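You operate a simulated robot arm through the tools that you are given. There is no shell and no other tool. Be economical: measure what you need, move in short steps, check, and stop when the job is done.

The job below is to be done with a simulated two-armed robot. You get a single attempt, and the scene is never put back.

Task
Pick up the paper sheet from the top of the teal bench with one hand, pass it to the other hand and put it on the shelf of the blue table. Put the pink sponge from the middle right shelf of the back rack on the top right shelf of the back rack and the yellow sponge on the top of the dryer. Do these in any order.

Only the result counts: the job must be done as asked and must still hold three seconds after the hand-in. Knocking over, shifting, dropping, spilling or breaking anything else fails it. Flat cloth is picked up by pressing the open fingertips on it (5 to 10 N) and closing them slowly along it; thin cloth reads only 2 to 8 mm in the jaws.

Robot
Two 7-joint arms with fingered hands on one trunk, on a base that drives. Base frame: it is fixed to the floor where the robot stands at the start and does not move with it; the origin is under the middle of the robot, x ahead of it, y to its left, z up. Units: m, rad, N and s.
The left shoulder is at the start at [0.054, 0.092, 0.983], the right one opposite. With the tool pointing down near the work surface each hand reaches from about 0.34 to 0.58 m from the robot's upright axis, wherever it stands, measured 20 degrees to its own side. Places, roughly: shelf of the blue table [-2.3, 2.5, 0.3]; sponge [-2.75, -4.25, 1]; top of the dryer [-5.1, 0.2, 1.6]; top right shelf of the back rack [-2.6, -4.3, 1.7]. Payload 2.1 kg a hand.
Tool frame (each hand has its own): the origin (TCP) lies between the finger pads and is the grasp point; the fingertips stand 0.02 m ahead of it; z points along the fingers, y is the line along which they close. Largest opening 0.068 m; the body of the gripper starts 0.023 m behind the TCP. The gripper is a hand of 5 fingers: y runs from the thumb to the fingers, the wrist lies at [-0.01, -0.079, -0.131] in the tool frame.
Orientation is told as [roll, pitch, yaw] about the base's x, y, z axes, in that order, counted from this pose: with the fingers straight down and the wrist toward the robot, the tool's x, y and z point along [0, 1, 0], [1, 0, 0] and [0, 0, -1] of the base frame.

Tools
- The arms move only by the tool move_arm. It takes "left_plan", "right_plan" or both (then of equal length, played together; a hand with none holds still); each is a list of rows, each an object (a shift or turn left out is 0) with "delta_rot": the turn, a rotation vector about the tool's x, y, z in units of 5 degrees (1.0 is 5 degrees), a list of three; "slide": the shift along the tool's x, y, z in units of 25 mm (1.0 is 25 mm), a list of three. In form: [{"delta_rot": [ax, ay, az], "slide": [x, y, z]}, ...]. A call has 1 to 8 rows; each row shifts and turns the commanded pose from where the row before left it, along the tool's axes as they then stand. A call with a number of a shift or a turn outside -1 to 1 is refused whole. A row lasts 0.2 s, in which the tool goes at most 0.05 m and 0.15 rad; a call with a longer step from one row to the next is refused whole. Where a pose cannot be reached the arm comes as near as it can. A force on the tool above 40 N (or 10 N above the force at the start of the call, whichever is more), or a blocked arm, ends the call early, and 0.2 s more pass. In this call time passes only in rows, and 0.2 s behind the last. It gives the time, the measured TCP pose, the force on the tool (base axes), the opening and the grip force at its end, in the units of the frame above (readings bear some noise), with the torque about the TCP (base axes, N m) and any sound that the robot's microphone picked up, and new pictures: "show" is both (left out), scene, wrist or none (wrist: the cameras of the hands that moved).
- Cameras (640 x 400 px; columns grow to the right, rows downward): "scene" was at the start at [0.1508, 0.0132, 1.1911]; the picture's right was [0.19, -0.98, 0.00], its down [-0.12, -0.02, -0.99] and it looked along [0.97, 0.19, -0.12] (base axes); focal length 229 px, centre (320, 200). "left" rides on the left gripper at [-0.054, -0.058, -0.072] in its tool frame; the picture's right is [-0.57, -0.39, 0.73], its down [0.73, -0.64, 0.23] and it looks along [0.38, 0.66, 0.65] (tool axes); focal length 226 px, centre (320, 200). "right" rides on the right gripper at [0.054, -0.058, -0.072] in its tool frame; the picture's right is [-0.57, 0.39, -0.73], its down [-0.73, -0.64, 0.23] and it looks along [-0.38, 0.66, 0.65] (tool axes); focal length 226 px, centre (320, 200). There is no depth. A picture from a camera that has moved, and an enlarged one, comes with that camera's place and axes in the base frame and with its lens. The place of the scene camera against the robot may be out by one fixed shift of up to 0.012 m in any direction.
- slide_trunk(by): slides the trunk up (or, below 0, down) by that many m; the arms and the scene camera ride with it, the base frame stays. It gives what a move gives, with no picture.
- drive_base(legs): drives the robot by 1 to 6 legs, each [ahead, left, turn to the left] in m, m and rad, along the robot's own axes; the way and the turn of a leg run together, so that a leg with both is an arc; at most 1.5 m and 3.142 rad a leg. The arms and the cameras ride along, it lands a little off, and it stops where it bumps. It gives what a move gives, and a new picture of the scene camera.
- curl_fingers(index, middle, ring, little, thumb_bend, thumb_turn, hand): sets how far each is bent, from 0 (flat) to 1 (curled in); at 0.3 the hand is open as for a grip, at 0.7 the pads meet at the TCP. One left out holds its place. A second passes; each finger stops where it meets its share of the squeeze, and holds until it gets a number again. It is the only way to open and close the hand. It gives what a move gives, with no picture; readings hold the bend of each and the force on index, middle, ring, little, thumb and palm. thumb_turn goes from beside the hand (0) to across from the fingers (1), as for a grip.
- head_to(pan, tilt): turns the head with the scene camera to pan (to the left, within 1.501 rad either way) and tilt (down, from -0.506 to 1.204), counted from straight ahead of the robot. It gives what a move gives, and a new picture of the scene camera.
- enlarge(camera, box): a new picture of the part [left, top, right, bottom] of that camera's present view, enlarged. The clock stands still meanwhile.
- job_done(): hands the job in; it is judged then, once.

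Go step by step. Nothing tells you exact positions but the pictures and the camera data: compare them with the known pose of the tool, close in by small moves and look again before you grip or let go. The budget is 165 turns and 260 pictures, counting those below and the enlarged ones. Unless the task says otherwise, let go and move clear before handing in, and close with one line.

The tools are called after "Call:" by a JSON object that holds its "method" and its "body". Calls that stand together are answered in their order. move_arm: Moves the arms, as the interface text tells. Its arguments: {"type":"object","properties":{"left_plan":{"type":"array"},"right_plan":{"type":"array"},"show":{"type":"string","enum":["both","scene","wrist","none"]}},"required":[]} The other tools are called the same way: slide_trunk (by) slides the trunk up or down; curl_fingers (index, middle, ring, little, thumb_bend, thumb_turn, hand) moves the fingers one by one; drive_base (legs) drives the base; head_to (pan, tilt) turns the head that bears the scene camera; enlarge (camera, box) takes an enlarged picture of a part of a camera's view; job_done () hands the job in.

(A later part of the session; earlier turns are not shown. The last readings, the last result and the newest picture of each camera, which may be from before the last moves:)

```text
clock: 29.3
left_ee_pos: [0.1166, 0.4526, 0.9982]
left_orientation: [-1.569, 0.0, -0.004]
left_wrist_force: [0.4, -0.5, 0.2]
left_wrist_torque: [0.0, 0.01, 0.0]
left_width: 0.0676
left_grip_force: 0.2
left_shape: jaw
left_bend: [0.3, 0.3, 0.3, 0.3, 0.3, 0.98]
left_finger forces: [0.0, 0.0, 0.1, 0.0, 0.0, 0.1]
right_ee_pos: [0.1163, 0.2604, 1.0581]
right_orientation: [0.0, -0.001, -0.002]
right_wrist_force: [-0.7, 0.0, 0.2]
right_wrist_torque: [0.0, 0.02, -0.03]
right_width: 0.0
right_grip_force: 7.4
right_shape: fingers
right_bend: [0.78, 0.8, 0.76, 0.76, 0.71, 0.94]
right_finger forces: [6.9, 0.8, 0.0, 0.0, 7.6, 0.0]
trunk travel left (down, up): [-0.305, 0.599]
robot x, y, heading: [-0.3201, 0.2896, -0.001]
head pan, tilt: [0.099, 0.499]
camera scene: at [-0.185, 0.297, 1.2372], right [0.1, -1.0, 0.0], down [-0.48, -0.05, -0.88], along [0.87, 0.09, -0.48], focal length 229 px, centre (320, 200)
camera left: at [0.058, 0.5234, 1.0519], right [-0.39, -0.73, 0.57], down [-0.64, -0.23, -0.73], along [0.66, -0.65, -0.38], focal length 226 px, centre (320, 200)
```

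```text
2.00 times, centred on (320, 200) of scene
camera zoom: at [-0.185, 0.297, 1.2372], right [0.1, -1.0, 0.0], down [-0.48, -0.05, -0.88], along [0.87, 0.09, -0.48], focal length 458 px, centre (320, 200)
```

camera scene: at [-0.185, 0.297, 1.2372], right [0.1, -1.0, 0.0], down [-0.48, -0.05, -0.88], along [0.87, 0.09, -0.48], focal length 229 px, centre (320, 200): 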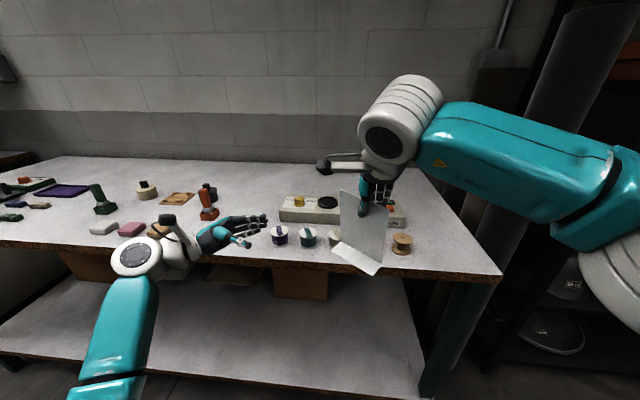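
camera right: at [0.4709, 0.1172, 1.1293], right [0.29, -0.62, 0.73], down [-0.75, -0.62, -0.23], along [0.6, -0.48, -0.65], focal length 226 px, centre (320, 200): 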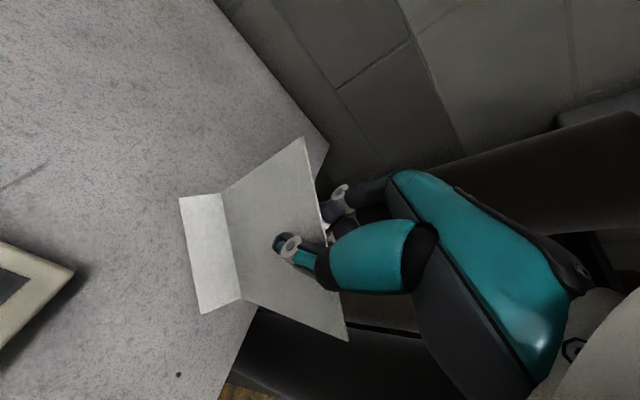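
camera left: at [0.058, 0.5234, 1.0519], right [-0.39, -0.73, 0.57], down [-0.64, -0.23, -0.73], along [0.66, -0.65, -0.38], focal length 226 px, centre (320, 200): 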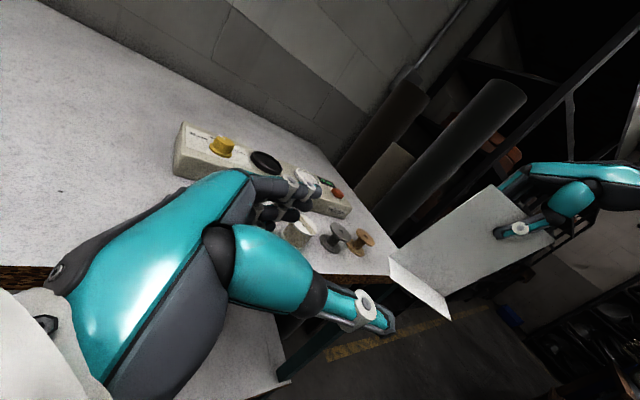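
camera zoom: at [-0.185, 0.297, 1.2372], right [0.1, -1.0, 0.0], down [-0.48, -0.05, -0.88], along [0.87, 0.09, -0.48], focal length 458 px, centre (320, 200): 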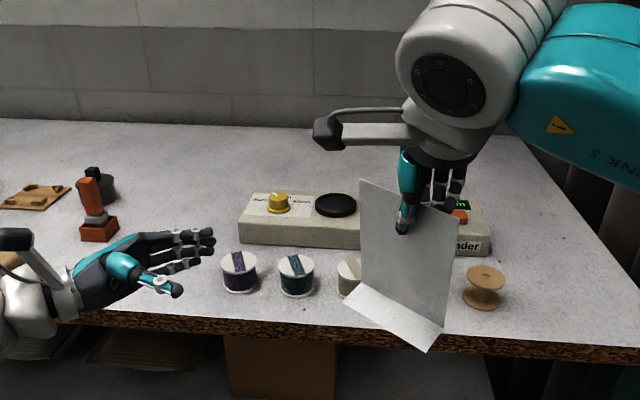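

The sheet's left edge is at y≈0.295, with its fold at z≈0.96–1.0. I'll bring the left hand in level at z≈1.015, above the fold and below the right fingertips, checking as it closes in.

Call:
{"method": "move_arm", "body": {"left_plan": [{"slide": [-0.7, 0, 1]}, {"slide": [0, 0, 1]}, {"slide": [0, 0, 1]}, {"slide": [0, 0, 1]}, {"slide": [0, 0, 0.6]}]}}

Call:
{"method": "enlarge", "body": {"camera": "scene", "box": [250, 120, 430, 280]}}

```text
clock: 30.5
left_ee_pos: [0.1165, 0.3363, 1.0148]
left_orientation: [-1.571, 0.0, 0.0]
left_wrist_force: [0.7, 0.5, 0.1]
left_wrist_torque: [-0.01, 0.02, 0.02]
left_width: 0.0678
left_grip_force: 0.2
left_shape: jaw
left_bend: [0.3, 0.3, 0.3, 0.3, 0.3, 0.98]
left_finger forces: [0.1, 0.0, 0.0, 0.0, 0.0, 0.1]
right_ee_pos: [0.1167, 0.26, 1.0573]
right_orientation: [0.001, 0.0, -0.001]
right_wrist_force: [0.3, -0.7, -0.2]
right_wrist_torque: [0.0, 0.03, -0.01]
right_width: 0.0
right_grip_force: 7.1
right_shape: fingers
right_bend: [0.78, 0.8, 0.76, 0.76, 0.71, 0.94]
right_finger forces: [6.9, 0.8, 0.1, 0.1, 7.7, 0.0]
trunk travel left (down, up): [-0.305, 0.599]
robot x, y, heading: [-0.3189, 0.2926, 0.001]
head pan, tilt: [0.099, 0.499]
camera scene: at [-0.185, 0.297, 1.2372], right [0.1, -1.0, 0.0], down [-0.48, -0.05, -0.88], along [0.87, 0.09, -0.48], focal length 229 px, centre (320, 200)
camera left: at [0.0584, 0.4075, 1.0699], right [-0.39, -0.73, 0.57], down [-0.64, -0.23, -0.73], along [0.66, -0.65, -0.38], focal length 226 px, centre (320, 200)
```

scene: 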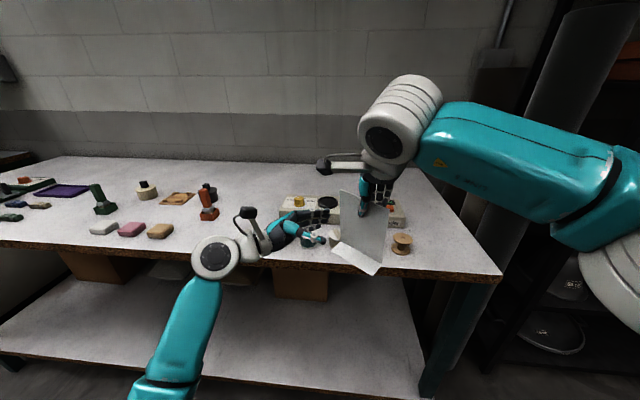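
left: 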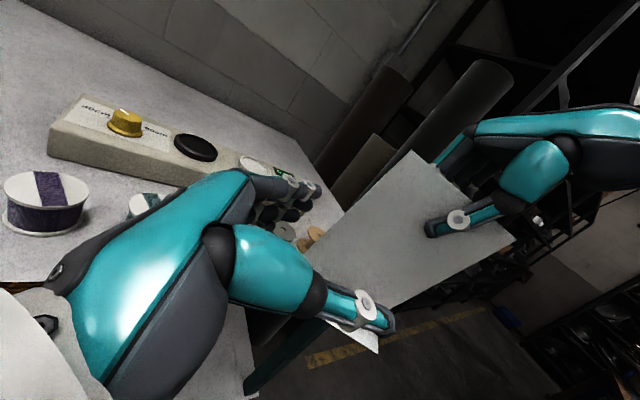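

```text
2.50 times, centred on (340, 200) of scene
camera zoom: at [-0.185, 0.297, 1.2372], right [0.1, -1.0, 0.0], down [-0.48, -0.05, -0.88], along [0.87, 0.09, -0.48], focal length 572 px, centre (270, 200)
```

zoom: 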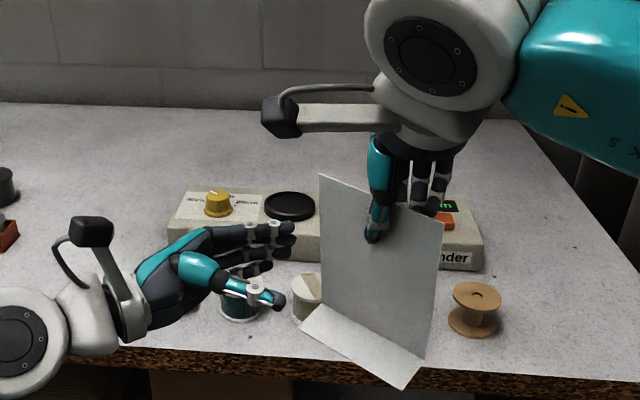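

Clearances look good, so I'll advance 6.3 cm more to straddle the sheet.

Call:
{"method": "move_arm", "body": {"left_plan": [{"slide": [0, 0, 0.8]}, {"slide": [0, -0.04, 0.8]}, {"slide": [0, -0.04, 0.9]}]}}

Call:
{"method": "enlarge", "body": {"camera": "scene", "box": [270, 140, 430, 280]}}

Call:
{"method": "enlarge", "body": {"camera": "left", "box": [200, 80, 600, 330]}}

```text
clock: 31.3
left_ee_pos: [0.1149, 0.2751, 1.0143]
left_orientation: [-1.571, 0.002, -0.001]
left_wrist_force: [1.6, 2.5, -2.1]
left_wrist_torque: [-0.05, 0.04, 0.0]
left_width: 0.0677
left_grip_force: 0.0
left_shape: jaw
left_bend: [0.28, 0.3, 0.3, 0.3, 0.3, 0.98]
left_finger forces: [3.5, 0.0, 0.0, 0.1, 0.0, 0.1]
right_ee_pos: [0.1168, 0.2593, 1.0592]
right_orientation: [0.001, 0.0, -0.001]
right_wrist_force: [-2.0, -3.0, 1.7]
right_wrist_torque: [-0.06, 0.04, 0.02]
right_width: 0.0
right_grip_force: 8.1
right_shape: fingers
right_bend: [0.78, 0.8, 0.76, 0.76, 0.71, 0.94]
right_finger forces: [7.6, 0.6, 0.0, 0.1, 8.3, 0.1]
trunk travel left (down, up): [-0.305, 0.599]
robot x, y, heading: [-0.3239, 0.2914, -0.001]
head pan, tilt: [0.099, 0.499]
camera scene: at [-0.185, 0.297, 1.2372], right [0.1, -1.0, 0.0], down [-0.48, -0.05, -0.88], along [0.87, 0.09, -0.48], focal length 229 px, centre (320, 200)
camera left: at [0.0569, 0.3467, 1.0692], right [-0.39, -0.73, 0.57], down [-0.64, -0.23, -0.73], along [0.66, -0.65, -0.38], focal length 226 px, centre (320, 200)
```

scene: 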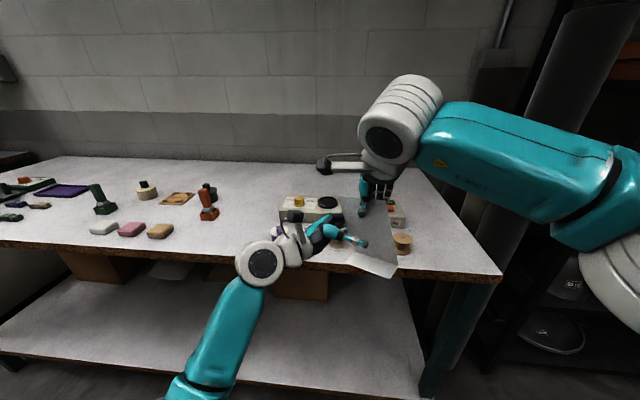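
left: 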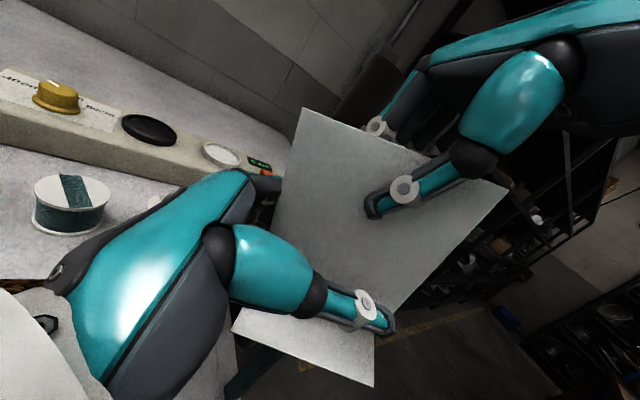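

```text
2.86 times, centred on (350, 210) of scene
camera zoom: at [-0.185, 0.297, 1.2372], right [0.1, -1.0, 0.0], down [-0.48, -0.05, -0.88], along [0.87, 0.09, -0.48], focal length 654 px, centre (234, 171)
```

zoom: 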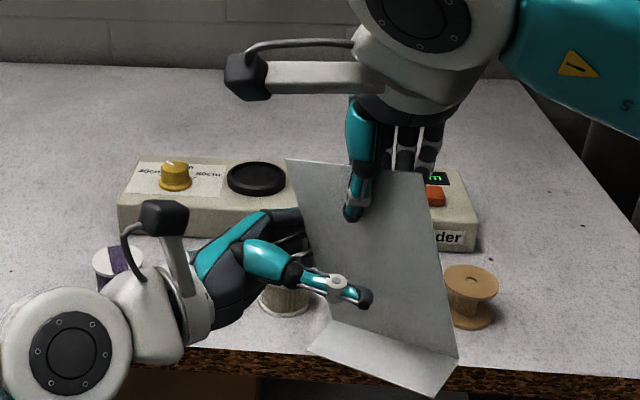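

```text
1.60 times, centred on (400, 205) of left
camera zoom: at [0.0569, 0.3467, 1.0692], right [-0.39, -0.73, 0.57], down [-0.64, -0.23, -0.73], along [0.66, -0.65, -0.38], focal length 362 px, centre (192, 192)
```

zoom: 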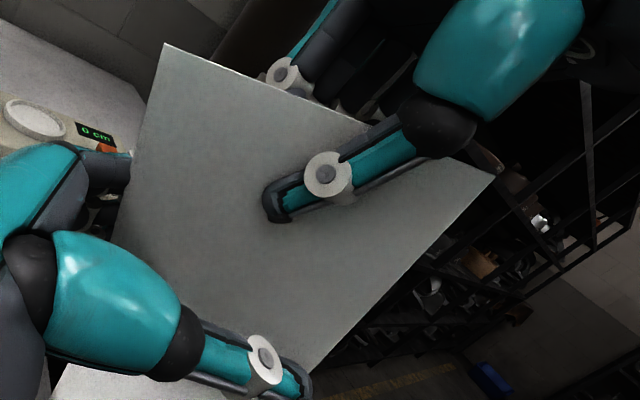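

The left index lightly touches the right finger behind the sheet. I'll lower the left hand 1 cm to clear it.

Call:
{"method": "move_arm", "body": {"left_plan": [{"slide": [0.4, 0, -0.15]}], "show": "none"}}

Call:
{"method": "curl_fingers", "body": {"hand": "left", "index": 0.5, "middle": 0.5, "ring": 0.5, "little": 0.5, "thumb_bend": 0.5}}

Call:
{"method": "enlarge", "body": {"camera": "scene", "box": [270, 140, 430, 280]}}

```text
clock: 31.7
left_ee_pos: [0.1149, 0.2794, 1.0036]
left_orientation: [-1.571, 0.0, -0.002]
left_wrist_force: [-0.2, 0.1, -0.1]
left_wrist_torque: [-0.02, 0.0, 0.01]
left_width: 0.068
left_grip_force: 0.0
left_shape: jaw
left_bend: [0.3, 0.3, 0.3, 0.3, 0.3, 0.98]
left_finger forces: [0.2, 0.0, 0.1, 0.0, 0.0, 0.1]
right_ee_pos: [0.1167, 0.2605, 1.0588]
right_orientation: [-0.001, 0.0, -0.001]
right_wrist_force: [1.2, -0.2, 0.1]
right_wrist_torque: [0.0, 0.0, 0.04]
right_width: 0.0001
right_grip_force: 7.4
right_shape: fingers
right_bend: [0.78, 0.8, 0.76, 0.76, 0.71, 0.94]
right_finger forces: [6.4, 0.9, 0.0, 0.0, 7.5, 0.0]
trunk travel left (down, up): [-0.305, 0.599]
robot x, y, heading: [-0.3198, 0.2895, -0.003]
head pan, tilt: [0.099, 0.499]
```

```text
clock: 32.7
left_ee_pos: [0.1149, 0.2792, 1.0038]
left_orientation: [-1.57, 0.0, -0.003]
left_wrist_force: [0.7, -0.2, -0.7]
left_wrist_torque: [0.03, 0.02, 0.0]
left_width: 0.0305
left_grip_force: 1.5
left_shape: fingers
left_bend: [0.48, 0.5, 0.5, 0.5, 0.5, 0.98]
left_finger forces: [1.8, 0.0, 0.0, 0.0, 0.1, 0.0]
right_ee_pos: [0.1164, 0.261, 1.058]
right_orientation: [0.0, -0.002, -0.001]
right_wrist_force: [-1.7, -0.6, 1.5]
right_wrist_torque: [-0.02, 0.05, 0.08]
right_width: 0.0002
right_grip_force: 7.9
right_shape: fingers
right_bend: [0.79, 0.8, 0.76, 0.76, 0.71, 0.95]
right_finger forces: [4.6, 2.4, 0.0, 0.0, 8.1, 0.0]
trunk travel left (down, up): [-0.305, 0.599]
robot x, y, heading: [-0.3222, 0.2928, -0.003]
head pan, tilt: [0.099, 0.499]
```

```text
2.86 times, centred on (350, 210) of scene
camera zoom: at [-0.185, 0.297, 1.2372], right [0.1, -1.0, 0.0], down [-0.48, -0.05, -0.88], along [0.87, 0.09, -0.48], focal length 654 px, centre (234, 171)
```

zoom: 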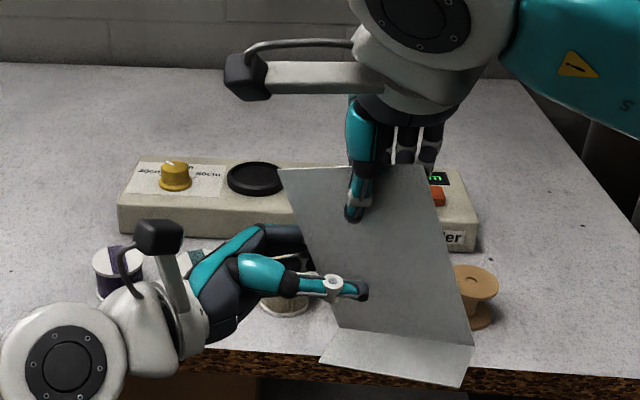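

The left index still presses on something, probably the right index. I'll reopen a little, go down 1.2 cm and close again.

Call:
{"method": "curl_fingers", "body": {"hand": "left", "index": 0.32, "middle": 0.32, "ring": 0.32, "little": 0.32, "thumb_bend": 0.4}}

Call:
{"method": "move_arm", "body": {"left_plan": [{"slide": [0.5, 0, 0]}], "show": "none"}}

Call:
{"method": "curl_fingers", "body": {"hand": "left", "index": 0.55, "middle": 0.55, "ring": 0.55, "little": 0.55, "thumb_bend": 0.55}}

Call:
{"method": "enlarge", "body": {"camera": "scene", "box": [270, 140, 430, 280]}}

```text
clock: 33.7
left_ee_pos: [0.1152, 0.2782, 1.0035]
left_orientation: [-1.571, 0.0, -0.002]
left_wrist_force: [0.4, -0.6, -0.1]
left_wrist_torque: [0.0, 0.02, -0.01]
left_width: 0.0522
left_grip_force: 0.2
left_shape: fingers
left_bend: [0.32, 0.32, 0.32, 0.32, 0.4, 0.98]
left_finger forces: [0.0, 0.0, 0.0, 0.0, 0.1, 0.0]
right_ee_pos: [0.1164, 0.2601, 1.0593]
right_orientation: [0.001, 0.0, -0.002]
right_wrist_force: [0.6, 0.5, 0.8]
right_wrist_torque: [-0.01, -0.02, -0.01]
right_width: 0.0
right_grip_force: 7.3
right_shape: fingers
right_bend: [0.79, 0.8, 0.76, 0.76, 0.71, 0.95]
right_finger forces: [6.6, 1.0, 0.0, 0.0, 7.6, 0.0]
trunk travel left (down, up): [-0.305, 0.599]
robot x, y, heading: [-0.3196, 0.2897, 0.002]
head pan, tilt: [0.099, 0.499]
```

```text
clock: 34.1
left_ee_pos: [0.1154, 0.278, 0.9915]
left_orientation: [-1.572, -0.001, -0.002]
left_wrist_force: [0.5, -0.6, 0.3]
left_wrist_torque: [0.01, -0.01, -0.07]
left_width: 0.0523
left_grip_force: 0.1
left_shape: fingers
left_bend: [0.32, 0.32, 0.32, 0.32, 0.4, 0.98]
left_finger forces: [0.0, 0.0, 0.0, 0.0, 0.0, 0.0]
right_ee_pos: [0.1165, 0.259, 1.0579]
right_orientation: [0.0, 0.001, -0.003]
right_wrist_force: [-0.1, -0.1, 1.1]
right_wrist_torque: [-0.02, -0.01, -0.01]
right_width: 0.0
right_grip_force: 8.0
right_shape: fingers
right_bend: [0.79, 0.8, 0.76, 0.76, 0.71, 0.95]
right_finger forces: [6.7, 0.9, 0.0, 0.1, 7.6, 0.0]
trunk travel left (down, up): [-0.305, 0.599]
robot x, y, heading: [-0.3211, 0.2908, -0.004]
head pan, tilt: [0.099, 0.499]
```

```text
clock: 35.1
left_ee_pos: [0.1142, 0.2778, 0.9916]
left_orientation: [-1.571, 0.0, -0.001]
left_wrist_force: [1.4, 1.6, -1.1]
left_wrist_torque: [-0.01, 0.0, 0.02]
left_width: 0.0224
left_grip_force: 1.3
left_shape: fingers
left_bend: [0.53, 0.55, 0.55, 0.55, 0.55, 0.98]
left_finger forces: [1.8, 0.0, 0.0, 0.1, 0.0, 0.0]
right_ee_pos: [0.1172, 0.2607, 1.0595]
right_orientation: [0.0, 0.0, -0.001]
right_wrist_force: [-2.1, -0.6, 1.1]
right_wrist_torque: [0.01, 0.07, 0.02]
right_width: 0.0
right_grip_force: 7.6
right_shape: fingers
right_bend: [0.79, 0.8, 0.76, 0.76, 0.71, 0.94]
right_finger forces: [4.9, 2.5, 0.1, 0.0, 8.5, 0.1]
trunk travel left (down, up): [-0.305, 0.599]
robot x, y, heading: [-0.3214, 0.2905, -0.003]
head pan, tilt: [0.099, 0.499]
```

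```text
2.86 times, centred on (350, 210) of scene
camera zoom: at [-0.185, 0.297, 1.2372], right [0.1, -1.0, 0.0], down [-0.48, -0.05, -0.88], along [0.87, 0.09, -0.48], focal length 654 px, centre (234, 171)
```

zoom: 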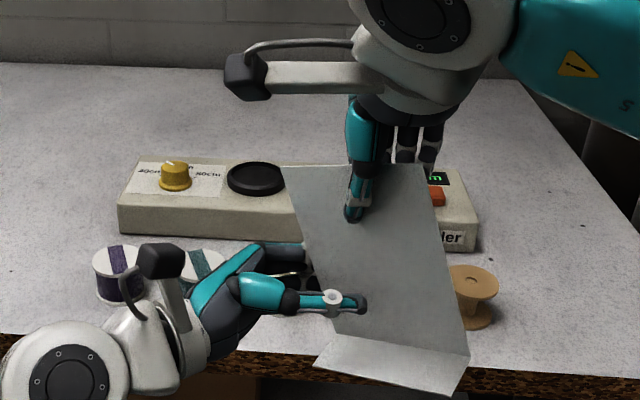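

The index seems to be meeting the sheet itself, which sits about 1 cm farther out than the jaw centre. I'll shift the left hand out 1 cm and close.

Call:
{"method": "move_arm", "body": {"left_plan": [{"slide": [0, 0.4, 0]}], "show": "none"}}

Call:
{"method": "curl_fingers", "body": {"hand": "left", "index": 0.72, "middle": 0.72, "ring": 0.66, "little": 0.66, "thumb_bend": 0.72}}

Call:
{"method": "enlarge", "body": {"camera": "scene", "box": [270, 140, 430, 280]}}

Call:
{"method": "enlarge", "body": {"camera": "left", "box": [200, 80, 600, 330]}}

```text
clock: 35.5
left_ee_pos: [0.1229, 0.2777, 0.9906]
left_orientation: [-1.571, -0.001, -0.001]
left_wrist_force: [1.5, -0.1, -0.1]
left_wrist_torque: [-0.01, 0.02, -0.01]
left_width: 0.0208
left_grip_force: 0.0
left_shape: fingers
left_bend: [0.55, 0.55, 0.55, 0.55, 0.55, 0.98]
left_finger forces: [0.0, 0.1, 0.0, 0.0, 0.0, 0.0]
right_ee_pos: [0.1169, 0.2594, 1.0572]
right_orientation: [0.0, 0.0, -0.003]
right_wrist_force: [0.4, 0.0, 0.5]
right_wrist_torque: [0.01, -0.04, 0.0]
right_width: 0.0
right_grip_force: 7.3
right_shape: fingers
right_bend: [0.79, 0.8, 0.76, 0.76, 0.71, 0.94]
right_finger forces: [6.8, 0.6, 0.0, 0.1, 7.5, 0.0]
trunk travel left (down, up): [-0.305, 0.599]
robot x, y, heading: [-0.3242, 0.2935, -0.004]
head pan, tilt: [0.099, 0.499]
```

```text
clock: 36.5
left_ee_pos: [0.1239, 0.2781, 0.9913]
left_orientation: [-1.571, 0.0, -0.003]
left_wrist_force: [0.8, 0.2, -1.0]
left_wrist_torque: [-0.02, -0.07, -0.06]
left_width: 0.0
left_grip_force: 2.9
left_shape: fingers
left_bend: [0.72, 0.71, 0.66, 0.64, 0.66, 0.98]
left_finger forces: [0.7, 1.2, 0.0, 1.4, 3.2, 0.1]
right_ee_pos: [0.1177, 0.2594, 1.0579]
right_orientation: [-0.001, -0.002, -0.002]
right_wrist_force: [-0.2, 0.7, 0.3]
right_wrist_torque: [0.04, 0.05, 0.04]
right_width: 0.0
right_grip_force: 8.2
right_shape: fingers
right_bend: [0.79, 0.8, 0.76, 0.76, 0.71, 0.94]
right_finger forces: [4.7, 3.1, 0.0, 0.0, 7.7, 0.0]
trunk travel left (down, up): [-0.305, 0.599]
robot x, y, heading: [-0.3214, 0.2919, 0.0]
head pan, tilt: [0.099, 0.499]
```

```text
2.86 times, centred on (350, 210) of scene
camera zoom: at [-0.185, 0.297, 1.2372], right [0.1, -1.0, 0.0], down [-0.48, -0.05, -0.88], along [0.87, 0.09, -0.48], focal length 654 px, centre (234, 171)
```

zoom: 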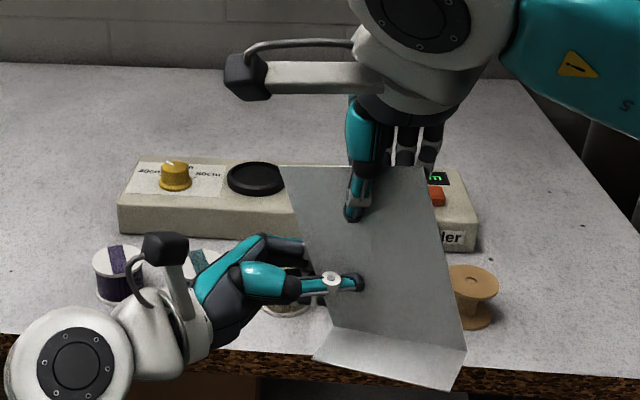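

```text
1.60 times, centred on (400, 205) of left
camera zoom: at [0.0663, 0.349, 1.0462], right [-0.39, -0.73, 0.57], down [-0.64, -0.23, -0.73], along [0.66, -0.65, -0.38], focal length 362 px, centre (192, 192)
```

zoom: 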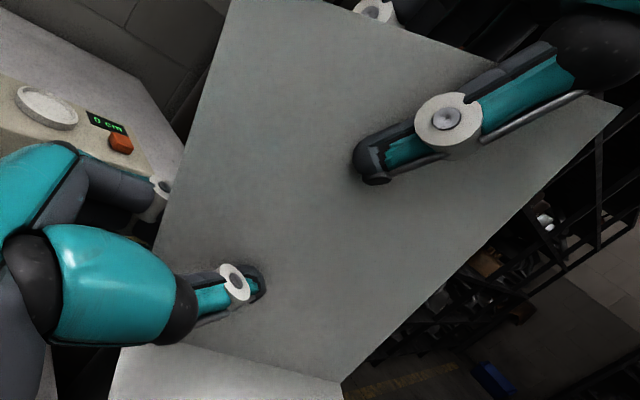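

The left hand has pinched the sheet well. I'll firm its grip, then release the right hand.

Call:
{"method": "curl_fingers", "body": {"hand": "left", "index": 0.8, "middle": 0.8, "ring": 0.7, "little": 0.66, "thumb_bend": 0.8}}

Call:
{"method": "curl_fingers", "body": {"hand": "right", "index": 0.3, "middle": 0.3, "ring": 0.3, "little": 0.3, "thumb_bend": 0.3}}

Call:
{"method": "enlarge", "body": {"camera": "scene", "box": [270, 140, 430, 280]}}

```text
clock: 37.5
left_ee_pos: [0.1251, 0.2797, 0.9909]
left_orientation: [-1.571, 0.0, -0.001]
left_wrist_force: [0.1, 0.0, -1.0]
left_wrist_torque: [-0.01, -0.05, -0.05]
left_width: 0.0001
left_grip_force: 10.2
left_shape: fingers
left_bend: [0.78, 0.78, 0.7, 0.66, 0.67, 0.98]
left_finger forces: [4.3, 5.5, 0.0, 0.0, 9.8, 0.0]
right_ee_pos: [0.1177, 0.2595, 1.0595]
right_orientation: [0.001, -0.001, -0.001]
right_wrist_force: [0.9, -0.2, 0.1]
right_wrist_torque: [0.01, 0.05, 0.07]
right_width: 0.0
right_grip_force: 8.9
right_shape: fingers
right_bend: [0.79, 0.8, 0.76, 0.76, 0.69, 0.95]
right_finger forces: [4.2, 4.1, 0.4, 0.0, 8.8, 0.0]
trunk travel left (down, up): [-0.305, 0.599]
robot x, y, heading: [-0.3224, 0.2907, -0.003]
head pan, tilt: [0.099, 0.499]
```

```text
clock: 38.5
left_ee_pos: [0.123, 0.2781, 0.9902]
left_orientation: [-1.57, 0.0, -0.002]
left_wrist_force: [0.2, -0.4, 0.3]
left_wrist_torque: [-0.04, 0.0, -0.01]
left_width: 0.0
left_grip_force: 8.6
left_shape: fingers
left_bend: [0.79, 0.79, 0.7, 0.66, 0.67, 0.97]
left_finger forces: [6.0, 2.4, 0.0, 0.0, 8.3, 0.0]
right_ee_pos: [0.1168, 0.2588, 1.0584]
right_orientation: [-0.001, 0.0, -0.002]
right_wrist_force: [-0.1, -0.1, 0.3]
right_wrist_torque: [0.01, 0.0, 0.0]
right_width: 0.0619
right_grip_force: 0.0
right_shape: fingers
right_bend: [0.3, 0.3, 0.3, 0.3, 0.3, 0.98]
right_finger forces: [0.1, 0.1, 0.1, 0.0, 0.1, 0.0]
trunk travel left (down, up): [-0.305, 0.599]
robot x, y, heading: [-0.3209, 0.2955, -0.0]
head pan, tilt: [0.099, 0.499]
```

```text
2.86 times, centred on (350, 210) of scene
camera zoom: at [-0.185, 0.297, 1.2372], right [0.1, -1.0, 0.0], down [-0.48, -0.05, -0.88], along [0.87, 0.09, -0.48], focal length 654 px, centre (234, 171)
```

zoom: 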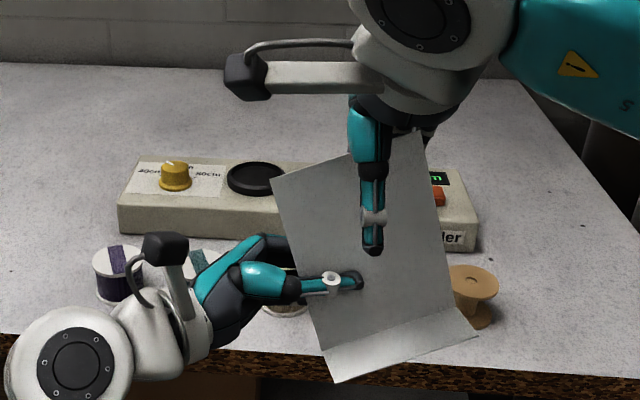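

The left hand holds the sheet alone. I'll withdraw the right hand upward and away, then look toward the blue table.

Call:
{"method": "move_arm", "body": {"right_plan": [{"slide": [0, 0, -0.8]}, {"slide": [0, 0, -1]}, {"slide": [0, 0, -1]}, {"slide": [0, 0, -1]}, {"slide": [-1, -0.6, -1]}, {"slide": [-1, -0.6, 0]}, {"slide": [-1, -0.6, 0]}, {"slide": [-1, -0.6, 0]}], "show": "scene"}}

Call:
{"method": "head_to", "body": {"pan": 1.5, "tilt": 0.3}}

```text
clock: 40.3
left_ee_pos: [0.125, 0.2791, 0.9902]
left_orientation: [-1.571, 0.001, -0.002]
left_wrist_force: [0.5, -0.1, -0.2]
left_wrist_torque: [0.01, -0.01, -0.02]
left_width: 0.0
left_grip_force: 8.4
left_shape: fingers
left_bend: [0.79, 0.79, 0.7, 0.66, 0.67, 0.97]
left_finger forces: [6.2, 2.3, 0.1, 0.0, 8.3, 0.0]
right_ee_pos: [0.0586, 0.1584, 1.1782]
right_orientation: [0.002, 0.0, -0.002]
right_wrist_force: [0.1, 0.3, 0.3]
right_wrist_torque: [0.03, -0.02, -0.04]
right_width: 0.0622
right_grip_force: 0.1
right_shape: fingers
right_bend: [0.3, 0.3, 0.3, 0.3, 0.3, 0.98]
right_finger forces: [0.0, 0.0, 0.1, 0.0, 0.1, 0.0]
trunk travel left (down, up): [-0.305, 0.599]
robot x, y, heading: [-0.3235, 0.2976, -0.0]
head pan, tilt: [0.099, 0.499]
camera scene: at [-0.185, 0.297, 1.2372], right [0.1, -1.0, 0.0], down [-0.48, -0.05, -0.88], along [0.87, 0.09, -0.48], focal length 229 px, centre (320, 200)
```

scene: 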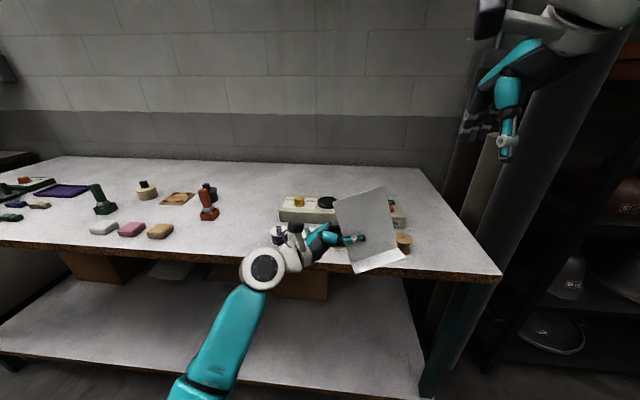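

```text
clock: 41.8
left_ee_pos: [0.1241, 0.2781, 0.9916]
left_orientation: [-1.571, 0.0, -0.001]
left_wrist_force: [0.1, -0.3, 0.5]
left_wrist_torque: [-0.02, 0.02, 0.0]
left_width: 0.0
left_grip_force: 8.1
left_shape: fingers
left_bend: [0.79, 0.79, 0.7, 0.66, 0.67, 0.97]
left_finger forces: [6.1, 2.4, 0.0, 0.0, 8.2, 0.0]
right_ee_pos: [0.0585, 0.1594, 1.1773]
right_orientation: [-0.001, 0.0, -0.002]
right_wrist_force: [0.0, 0.0, -0.2]
right_wrist_torque: [-0.05, 0.01, -0.01]
right_width: 0.062
right_grip_force: 0.1
right_shape: fingers
right_bend: [0.3, 0.3, 0.3, 0.3, 0.3, 0.98]
right_finger forces: [0.0, 0.0, 0.0, 0.0, 0.0, 0.0]
trunk travel left (down, up): [-0.305, 0.599]
robot x, y, heading: [-0.3206, 0.2967, -0.004]
head pan, tilt: [1.499, 0.3]
camera scene: at [-0.2687, 0.3811, 1.2556], right [1.0, -0.07, 0.0], down [-0.02, -0.29, -0.96], along [0.07, 0.95, -0.3], focal length 229 px, centre (320, 200)
```

scene: 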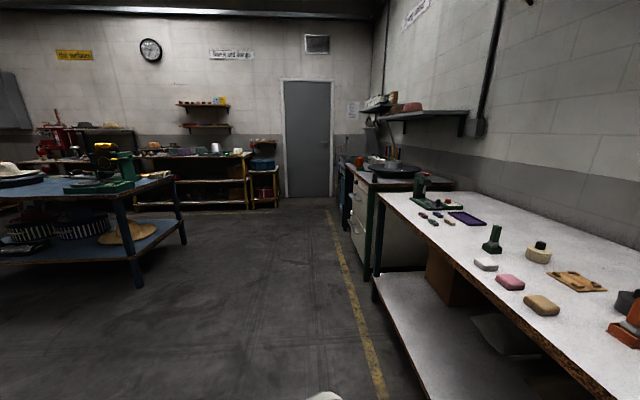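

The blue table stands at roughly x −1.65…−2.95, y 2.1…2.8, with its shelf at z≈0.3 holding a hat and baskets. I'll drive toward its right end and face it.

Call:
{"method": "drive_base", "body": {"legs": [[-0.3, 0, 0], [0, 1.4, 0], [0, 0, 2.6]]}}

Call:
{"method": "head_to", "body": {"pan": 0, "tilt": 0.4}}

```text
clock: 56.6
left_ee_pos: [-1.0284, 1.9119, 0.9906]
left_orientation: [-1.57, 0.0, 2.634]
left_wrist_force: [1.4, 0.3, 0.8]
left_wrist_torque: [0.01, -0.02, -0.01]
left_width: 0.0
left_grip_force: 7.3
left_shape: fingers
left_bend: [0.79, 0.79, 0.7, 0.66, 0.68, 0.97]
left_finger forces: [5.7, 2.1, 0.1, 0.2, 7.8, 0.0]
right_ee_pos: [-0.9142, 1.9818, 1.1791]
right_orientation: [-0.001, -0.001, 2.635]
right_wrist_force: [-0.6, 0.1, -0.1]
right_wrist_torque: [-0.01, -0.02, -0.01]
right_width: 0.0624
right_grip_force: 0.0
right_shape: fingers
right_bend: [0.3, 0.3, 0.3, 0.3, 0.3, 0.98]
right_finger forces: [0.0, 0.0, 0.1, 0.0, 0.0, 0.1]
trunk travel left (down, up): [-0.305, 0.599]
robot x, y, heading: [-0.6464, 1.6814, 2.633]
head pan, tilt: [1.499, 0.3]
camera scene: at [-0.7311, 1.6207, 1.2556], right [-0.84, 0.55, 0.0], down [0.16, 0.25, -0.96], along [-0.52, -0.8, -0.3], focal length 229 px, centre (320, 200)
```

scene: 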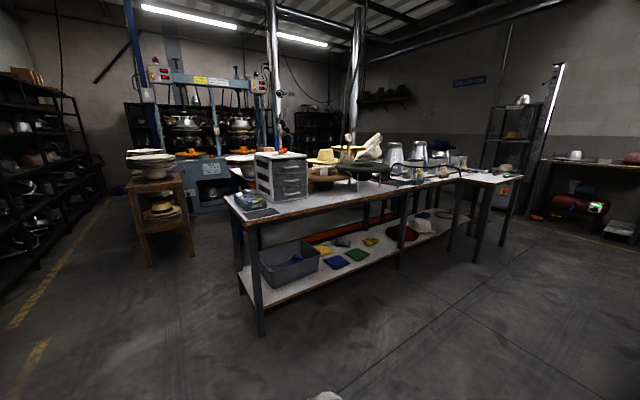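

```text
clock: 58.2
left_ee_pos: [-1.0293, 1.911, 0.9906]
left_orientation: [-1.569, 0.0, 2.634]
left_wrist_force: [-0.7, -1.1, 0.4]
left_wrist_torque: [0.01, -0.01, -0.02]
left_width: 0.0002
left_grip_force: 8.0
left_shape: fingers
left_bend: [0.79, 0.79, 0.7, 0.66, 0.68, 0.97]
left_finger forces: [5.7, 2.1, 0.0, 0.1, 7.8, 0.0]
right_ee_pos: [-0.914, 1.9833, 1.1778]
right_orientation: [0.0, 0.001, 2.633]
right_wrist_force: [0.7, 0.5, -0.1]
right_wrist_torque: [0.01, -0.01, 0.04]
right_width: 0.0622
right_grip_force: 0.0
right_shape: fingers
right_bend: [0.3, 0.3, 0.3, 0.3, 0.3, 0.98]
right_finger forces: [0.0, 0.1, 0.0, 0.0, 0.0, 0.0]
trunk travel left (down, up): [-0.305, 0.599]
robot x, y, heading: [-0.6428, 1.6824, 2.637]
head pan, tilt: [0.0, 0.4]
camera scene: at [-0.761, 1.7439, 1.2463], right [0.49, 0.87, 0.0], down [0.34, -0.19, -0.92], along [-0.81, 0.45, -0.39], focal length 229 px, centre (320, 200)
```

scene: 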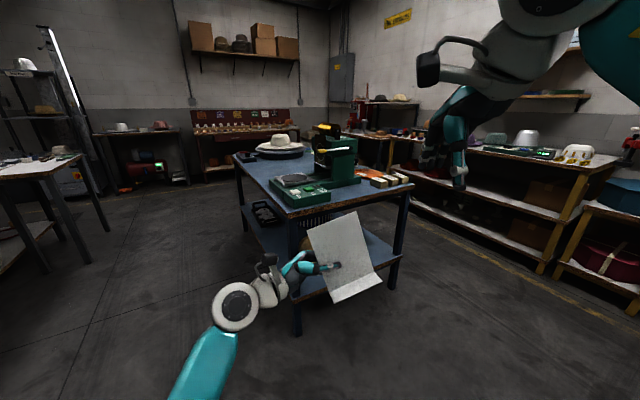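

The island tables are visible, and the blue table's right end is ahead behind the sheet. I'll square up facing it and lower the trunk to see the shelf.

Call:
{"method": "drive_base", "body": {"legs": [[0, 0, 0.505], [0.1, -0.8, 0]]}}

Call:
{"method": "slide_trunk", "body": {"by": -0.305}}

Call:
{"method": "head_to", "body": {"pan": 0.05, "tilt": 0.3}}

```text
clock: 63.9
left_ee_pos: [-1.1959, 2.4818, 0.9902]
left_orientation: [-1.57, -0.001, -3.131]
left_wrist_force: [-0.2, -0.1, 0.4]
left_wrist_torque: [-0.01, 0.0, -0.01]
left_width: 0.0
left_grip_force: 7.7
left_shape: fingers
left_bend: [0.79, 0.79, 0.7, 0.66, 0.68, 0.97]
left_finger forces: [5.6, 2.0, 0.1, 0.1, 7.8, 0.0]
right_ee_pos: [-1.1315, 2.6023, 1.1783]
right_orientation: [-0.001, 0.001, -3.132]
right_wrist_force: [0.1, 0.3, 0.0]
right_wrist_torque: [-0.01, 0.0, 0.02]
right_width: 0.0619
right_grip_force: 0.1
right_shape: fingers
right_bend: [0.3, 0.3, 0.3, 0.3, 0.3, 0.98]
right_finger forces: [0.1, 0.0, 0.0, 0.1, 0.1, 0.0]
trunk travel left (down, up): [-0.305, 0.599]
robot x, y, heading: [-0.7513, 2.473, -3.131]
head pan, tilt: [0.0, 0.4]
camera scene: at [-0.8821, 2.4682, 1.2463], right [-0.01, 1.0, 0.0], down [0.39, 0.0, -0.92], along [-0.92, -0.01, -0.39], focal length 229 px, centre (320, 200)
```

scene: 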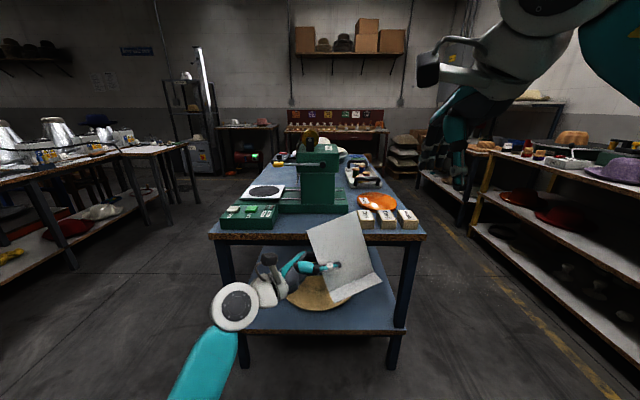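

```text
clock: 66.9
left_ee_pos: [-1.1947, 2.4834, 0.6862]
left_orientation: [-1.572, -0.001, -3.129]
left_wrist_force: [0.0, 0.5, 0.3]
left_wrist_torque: [-0.02, 0.02, 0.02]
left_width: 0.0
left_grip_force: 8.1
left_shape: fingers
left_bend: [0.79, 0.79, 0.7, 0.66, 0.69, 0.97]
left_finger forces: [5.9, 1.8, 0.1, 0.0, 7.8, 0.1]
right_ee_pos: [-1.1318, 2.6022, 0.873]
right_orientation: [0.0, 0.0, -3.132]
right_wrist_force: [-0.1, 0.4, 0.7]
right_wrist_torque: [0.0, 0.01, 0.0]
right_width: 0.0621
right_grip_force: 0.0
right_shape: fingers
right_bend: [0.3, 0.3, 0.3, 0.3, 0.3, 0.98]
right_finger forces: [0.0, 0.0, 0.0, 0.0, 0.0, 0.0]
trunk travel left (down, up): [0.0, 0.904]
robot x, y, heading: [-0.7503, 2.4706, -3.128]
head pan, tilt: [0.0, 0.4]
```

```text
clock: 67.6
left_ee_pos: [-1.1954, 2.4829, 0.6849]
left_orientation: [-1.571, 0.0, -3.131]
left_wrist_force: [0.2, -0.6, -0.2]
left_wrist_torque: [0.0, 0.01, -0.01]
left_width: 0.0001
left_grip_force: 7.8
left_shape: fingers
left_bend: [0.79, 0.79, 0.7, 0.66, 0.69, 0.97]
left_finger forces: [6.0, 2.0, 0.0, 0.1, 7.8, 0.0]
right_ee_pos: [-1.1326, 2.6018, 0.8725]
right_orientation: [-0.001, 0.0, -3.132]
right_wrist_force: [-0.2, -1.3, -0.1]
right_wrist_torque: [0.02, -0.03, -0.04]
right_width: 0.0623
right_grip_force: 0.1
right_shape: fingers
right_bend: [0.3, 0.3, 0.3, 0.3, 0.3, 0.98]
right_finger forces: [0.0, 0.1, 0.0, 0.0, 0.1, 0.0]
trunk travel left (down, up): [0.0, 0.904]
robot x, y, heading: [-0.748, 2.4715, -3.129]
head pan, tilt: [0.051, 0.3]
camera scene: at [-0.9542, 2.4628, 0.9436], right [-0.06, 1.0, 0.0], down [0.3, 0.02, -0.95], along [-0.95, -0.06, -0.3], focal length 229 px, centre (320, 200)
```

scene: 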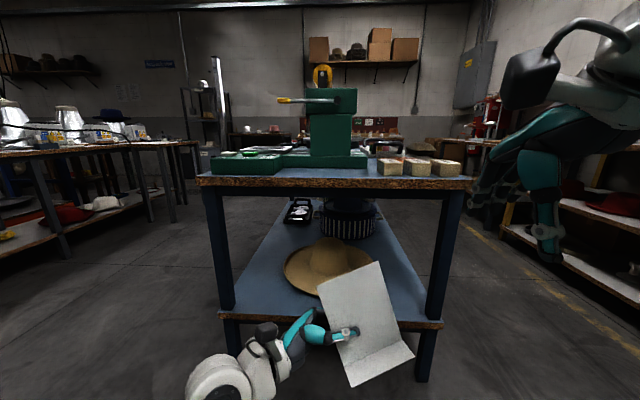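

The shelf's near edge is at x≈−1.61, y 2.04–2.85, with the hat in the middle, so the near right corner around (−1.72, 2.67) is free. I'll turn the left hand to fingers-down and pull the right hand up and back, then drive in.

Call:
{"method": "move_arm", "body": {"left_plan": [{"delta_rot": [0, 1, 0]}, {"delta_rot": [0, 1, 0]}, {"delta_rot": [0, 1, 0]}, {"delta_rot": [0, 1, 0]}, {"delta_rot": [0, 1, 0]}, {"delta_rot": [0, 1, 0]}, {"delta_rot": [0, 1, 0]}, {"delta_rot": [0, 1, 0]}], "right_plan": [{"slide": [-0.6, -0.4, -1]}, {"slide": [-0.6, -0.4, -1]}, {"slide": [-0.6, -0.4, -1]}, {"slide": [-0.6, -0.4, -1]}, {"slide": [0, -0.4, -1]}, {"slide": [0, -0.4, -1]}, {"slide": [0, 0, -1]}, {"slide": [0, 0, -1]}], "show": "none"}}

Call:
{"method": "move_arm", "body": {"left_plan": [{"delta_rot": [0, 1, 0]}, {"delta_rot": [0, 1, 0]}, {"delta_rot": [0, 1, 0]}, {"delta_rot": [0, 1, 0]}, {"delta_rot": [0, 1, 0]}, {"delta_rot": [0, 1, 0]}, {"delta_rot": [0, 1, 0]}, {"delta_rot": [0, 1, 0]}], "show": "none"}}

Call:
{"method": "move_arm", "body": {"left_plan": [{"delta_rot": [0, 1, 0]}, {"delta_rot": [0, 1, 0]}], "show": "both"}}

```text
clock: 69.4
left_ee_pos: [-1.1968, 2.483, 0.685]
left_orientation: [-0.872, 0.0, -3.131]
left_wrist_force: [-0.1, -1.4, 0.0]
left_wrist_torque: [0.0, -0.01, 0.02]
left_width: 0.0
left_grip_force: 7.1
left_shape: fingers
left_bend: [0.79, 0.79, 0.7, 0.66, 0.69, 0.96]
left_finger forces: [6.0, 1.7, 0.1, 0.0, 7.9, 0.1]
right_ee_pos: [-1.1295, 2.6528, 0.9894]
right_orientation: [-0.001, -0.001, -3.131]
right_wrist_force: [-0.7, 0.0, -1.2]
right_wrist_torque: [-0.01, 0.0, -0.02]
right_width: 0.0621
right_grip_force: 0.1
right_shape: fingers
right_bend: [0.3, 0.3, 0.3, 0.3, 0.3, 0.98]
right_finger forces: [0.1, 0.0, 0.0, 0.1, 0.0, 0.0]
right hand out of reach, approached as far as the arm can: row 4, 5, 6, 7, 8
trunk travel left (down, up): [0.0, 0.904]
robot x, y, heading: [-0.749, 2.4707, -3.135]
head pan, tilt: [0.051, 0.3]
```

```text
clock: 71.2
left_ee_pos: [-1.1967, 2.4834, 0.6853]
left_orientation: [-0.172, 0.0, -3.133]
left_wrist_force: [0.1, 0.5, 0.1]
left_wrist_torque: [0.01, 0.03, 0.04]
left_width: 0.0001
left_grip_force: 7.8
left_shape: fingers
left_bend: [0.79, 0.79, 0.7, 0.66, 0.69, 0.96]
left_finger forces: [6.3, 1.4, 0.0, 0.0, 7.8, 0.1]
right_ee_pos: [-1.1287, 2.6528, 0.9895]
right_orientation: [0.001, -0.001, -3.131]
right_wrist_force: [0.2, 0.5, 0.4]
right_wrist_torque: [0.0, 0.01, 0.01]
right_width: 0.062
right_grip_force: 0.0
right_shape: fingers
right_bend: [0.3, 0.3, 0.3, 0.3, 0.3, 0.98]
right_finger forces: [0.0, 0.1, 0.0, 0.1, 0.0, 0.1]
trunk travel left (down, up): [0.0, 0.904]
robot x, y, heading: [-0.75, 2.4754, -3.128]
head pan, tilt: [0.051, 0.3]
```

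```text
clock: 71.8
left_ee_pos: [-1.1966, 2.4824, 0.6857]
left_orientation: [0.002, 0.002, -3.132]
left_wrist_force: [-0.5, -0.4, 0.3]
left_wrist_torque: [-0.02, 0.01, 0.0]
left_width: 0.0003
left_grip_force: 7.8
left_shape: fingers
left_bend: [0.79, 0.79, 0.7, 0.66, 0.69, 0.96]
left_finger forces: [6.5, 1.4, 0.1, 0.0, 7.9, 0.1]
right_ee_pos: [-1.1284, 2.6529, 0.9908]
right_orientation: [0.0, -0.002, -3.131]
right_wrist_force: [0.2, -0.1, -0.2]
right_wrist_torque: [-0.03, 0.0, -0.02]
right_width: 0.0624
right_grip_force: 0.1
right_shape: fingers
right_bend: [0.3, 0.3, 0.3, 0.3, 0.3, 0.98]
right_finger forces: [0.0, 0.0, 0.0, 0.0, 0.1, 0.0]
trunk travel left (down, up): [0.0, 0.904]
robot x, y, heading: [-0.7456, 2.4739, -3.13]
head pan, tilt: [0.051, 0.3]
camera scene: at [-0.9542, 2.4628, 0.9437], right [-0.06, 1.0, 0.0], down [0.3, 0.02, -0.96], along [-0.95, -0.06, -0.3], focal length 229 px, centre (320, 200)
camera left: at [-1.1374, 2.5368, 0.7581], right [0.38, 0.57, -0.73], down [0.65, -0.73, -0.23], along [-0.66, -0.38, -0.65], focal length 226 px, centre (320, 200)
```

scene: 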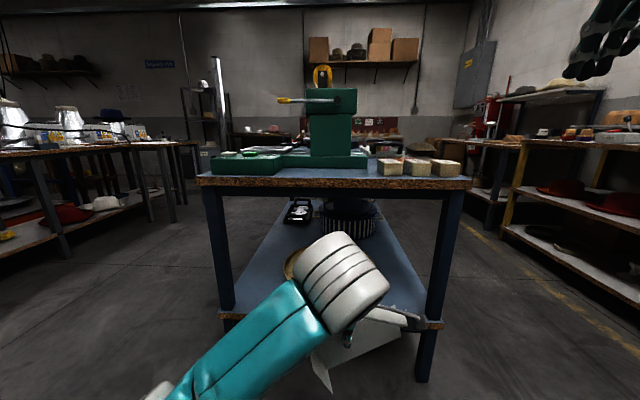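
left: 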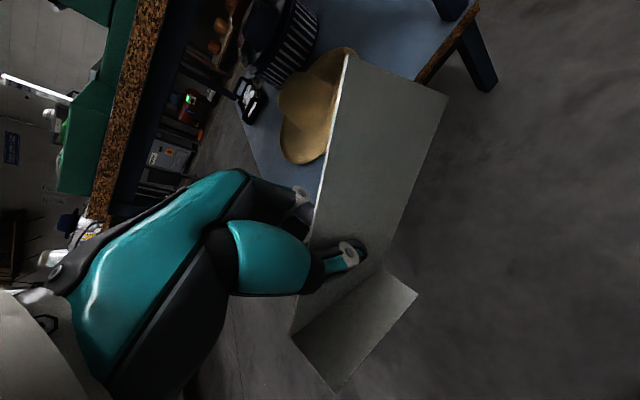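

The sheet hangs about 8.5 cm below the grip, with the fold side at the robot's left. I'll shift the left hand outward, lower it to z≈0.45 and check the pose before driving under the table top.

Call:
{"method": "move_arm", "body": {"left_plan": [{"slide": [0.6, 0, 1], "delta_rot": [0, 1, 0]}, {"slide": [0.6, 0, 1], "delta_rot": [0, 1, 0]}, {"slide": [0.6, 0, 1]}, {"slide": [0.6, 0, 1]}, {"slide": [0.6, 0, 1]}, {"slide": [0.6, 0, 1]}, {"slide": [0.6, 0, 1]}, {"slide": [0.6, 0, 1]}], "show": "none"}}

Call:
{"method": "head_to", "body": {"pan": 0.25, "tilt": 0.6}}

```text
clock: 73.6
left_ee_pos: [-1.1934, 2.3359, 0.5028]
left_orientation: [0.175, -0.001, -3.13]
left_wrist_force: [0.2, -0.3, -0.4]
left_wrist_torque: [-0.05, 0.0, 0.0]
left_width: 0.0002
left_grip_force: 7.9
left_shape: fingers
left_bend: [0.79, 0.8, 0.7, 0.66, 0.7, 0.95]
left_finger forces: [6.5, 1.2, 0.0, 0.0, 7.7, 0.0]
right_ee_pos: [-1.1289, 2.6527, 0.9896]
right_orientation: [0.0, -0.002, -3.133]
right_wrist_force: [0.0, 1.1, -0.2]
right_wrist_torque: [0.0, 0.04, -0.02]
right_width: 0.0622
right_grip_force: 0.0
right_shape: fingers
right_bend: [0.3, 0.3, 0.3, 0.3, 0.3, 0.98]
right_finger forces: [0.0, 0.1, 0.0, 0.0, 0.0, 0.0]
trunk travel left (down, up): [0.0, 0.904]
robot x, y, heading: [-0.7499, 2.4751, -3.129]
head pan, tilt: [0.051, 0.3]
```

```text
clock: 74.4
left_ee_pos: [-1.1917, 2.3362, 0.5044]
left_orientation: [0.173, 0.0, -3.133]
left_wrist_force: [0.5, -0.3, -0.4]
left_wrist_torque: [-0.02, 0.01, -0.01]
left_width: 0.0
left_grip_force: 7.6
left_shape: fingers
left_bend: [0.79, 0.8, 0.7, 0.66, 0.7, 0.95]
left_finger forces: [6.7, 1.0, 0.0, 0.1, 7.7, 0.0]
right_ee_pos: [-1.1283, 2.653, 0.9902]
right_orientation: [0.002, -0.002, -3.13]
right_wrist_force: [-0.5, 0.0, 0.3]
right_wrist_torque: [-0.01, 0.0, -0.01]
right_width: 0.0624
right_grip_force: 0.0
right_shape: fingers
right_bend: [0.3, 0.3, 0.3, 0.3, 0.3, 0.98]
right_finger forces: [0.1, 0.0, 0.1, 0.1, 0.1, 0.1]
trunk travel left (down, up): [0.0, 0.904]
robot x, y, heading: [-0.7477, 2.4713, -3.132]
head pan, tilt: [0.25, 0.6]
camera scene: at [-0.9464, 2.4458, 0.9163], right [-0.26, 0.97, 0.0], down [0.55, 0.14, -0.83], along [-0.8, -0.21, -0.56], focal length 229 px, centre (320, 200)
```

scene: 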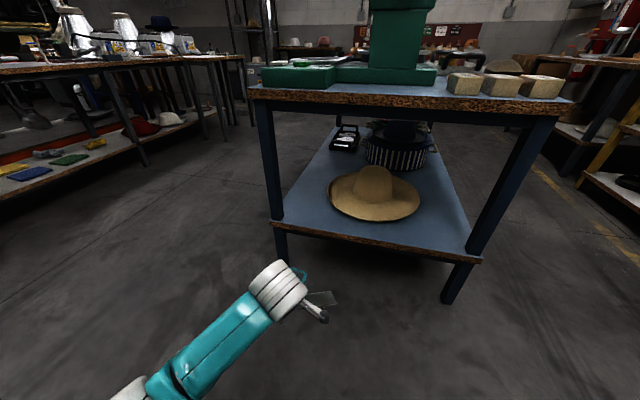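

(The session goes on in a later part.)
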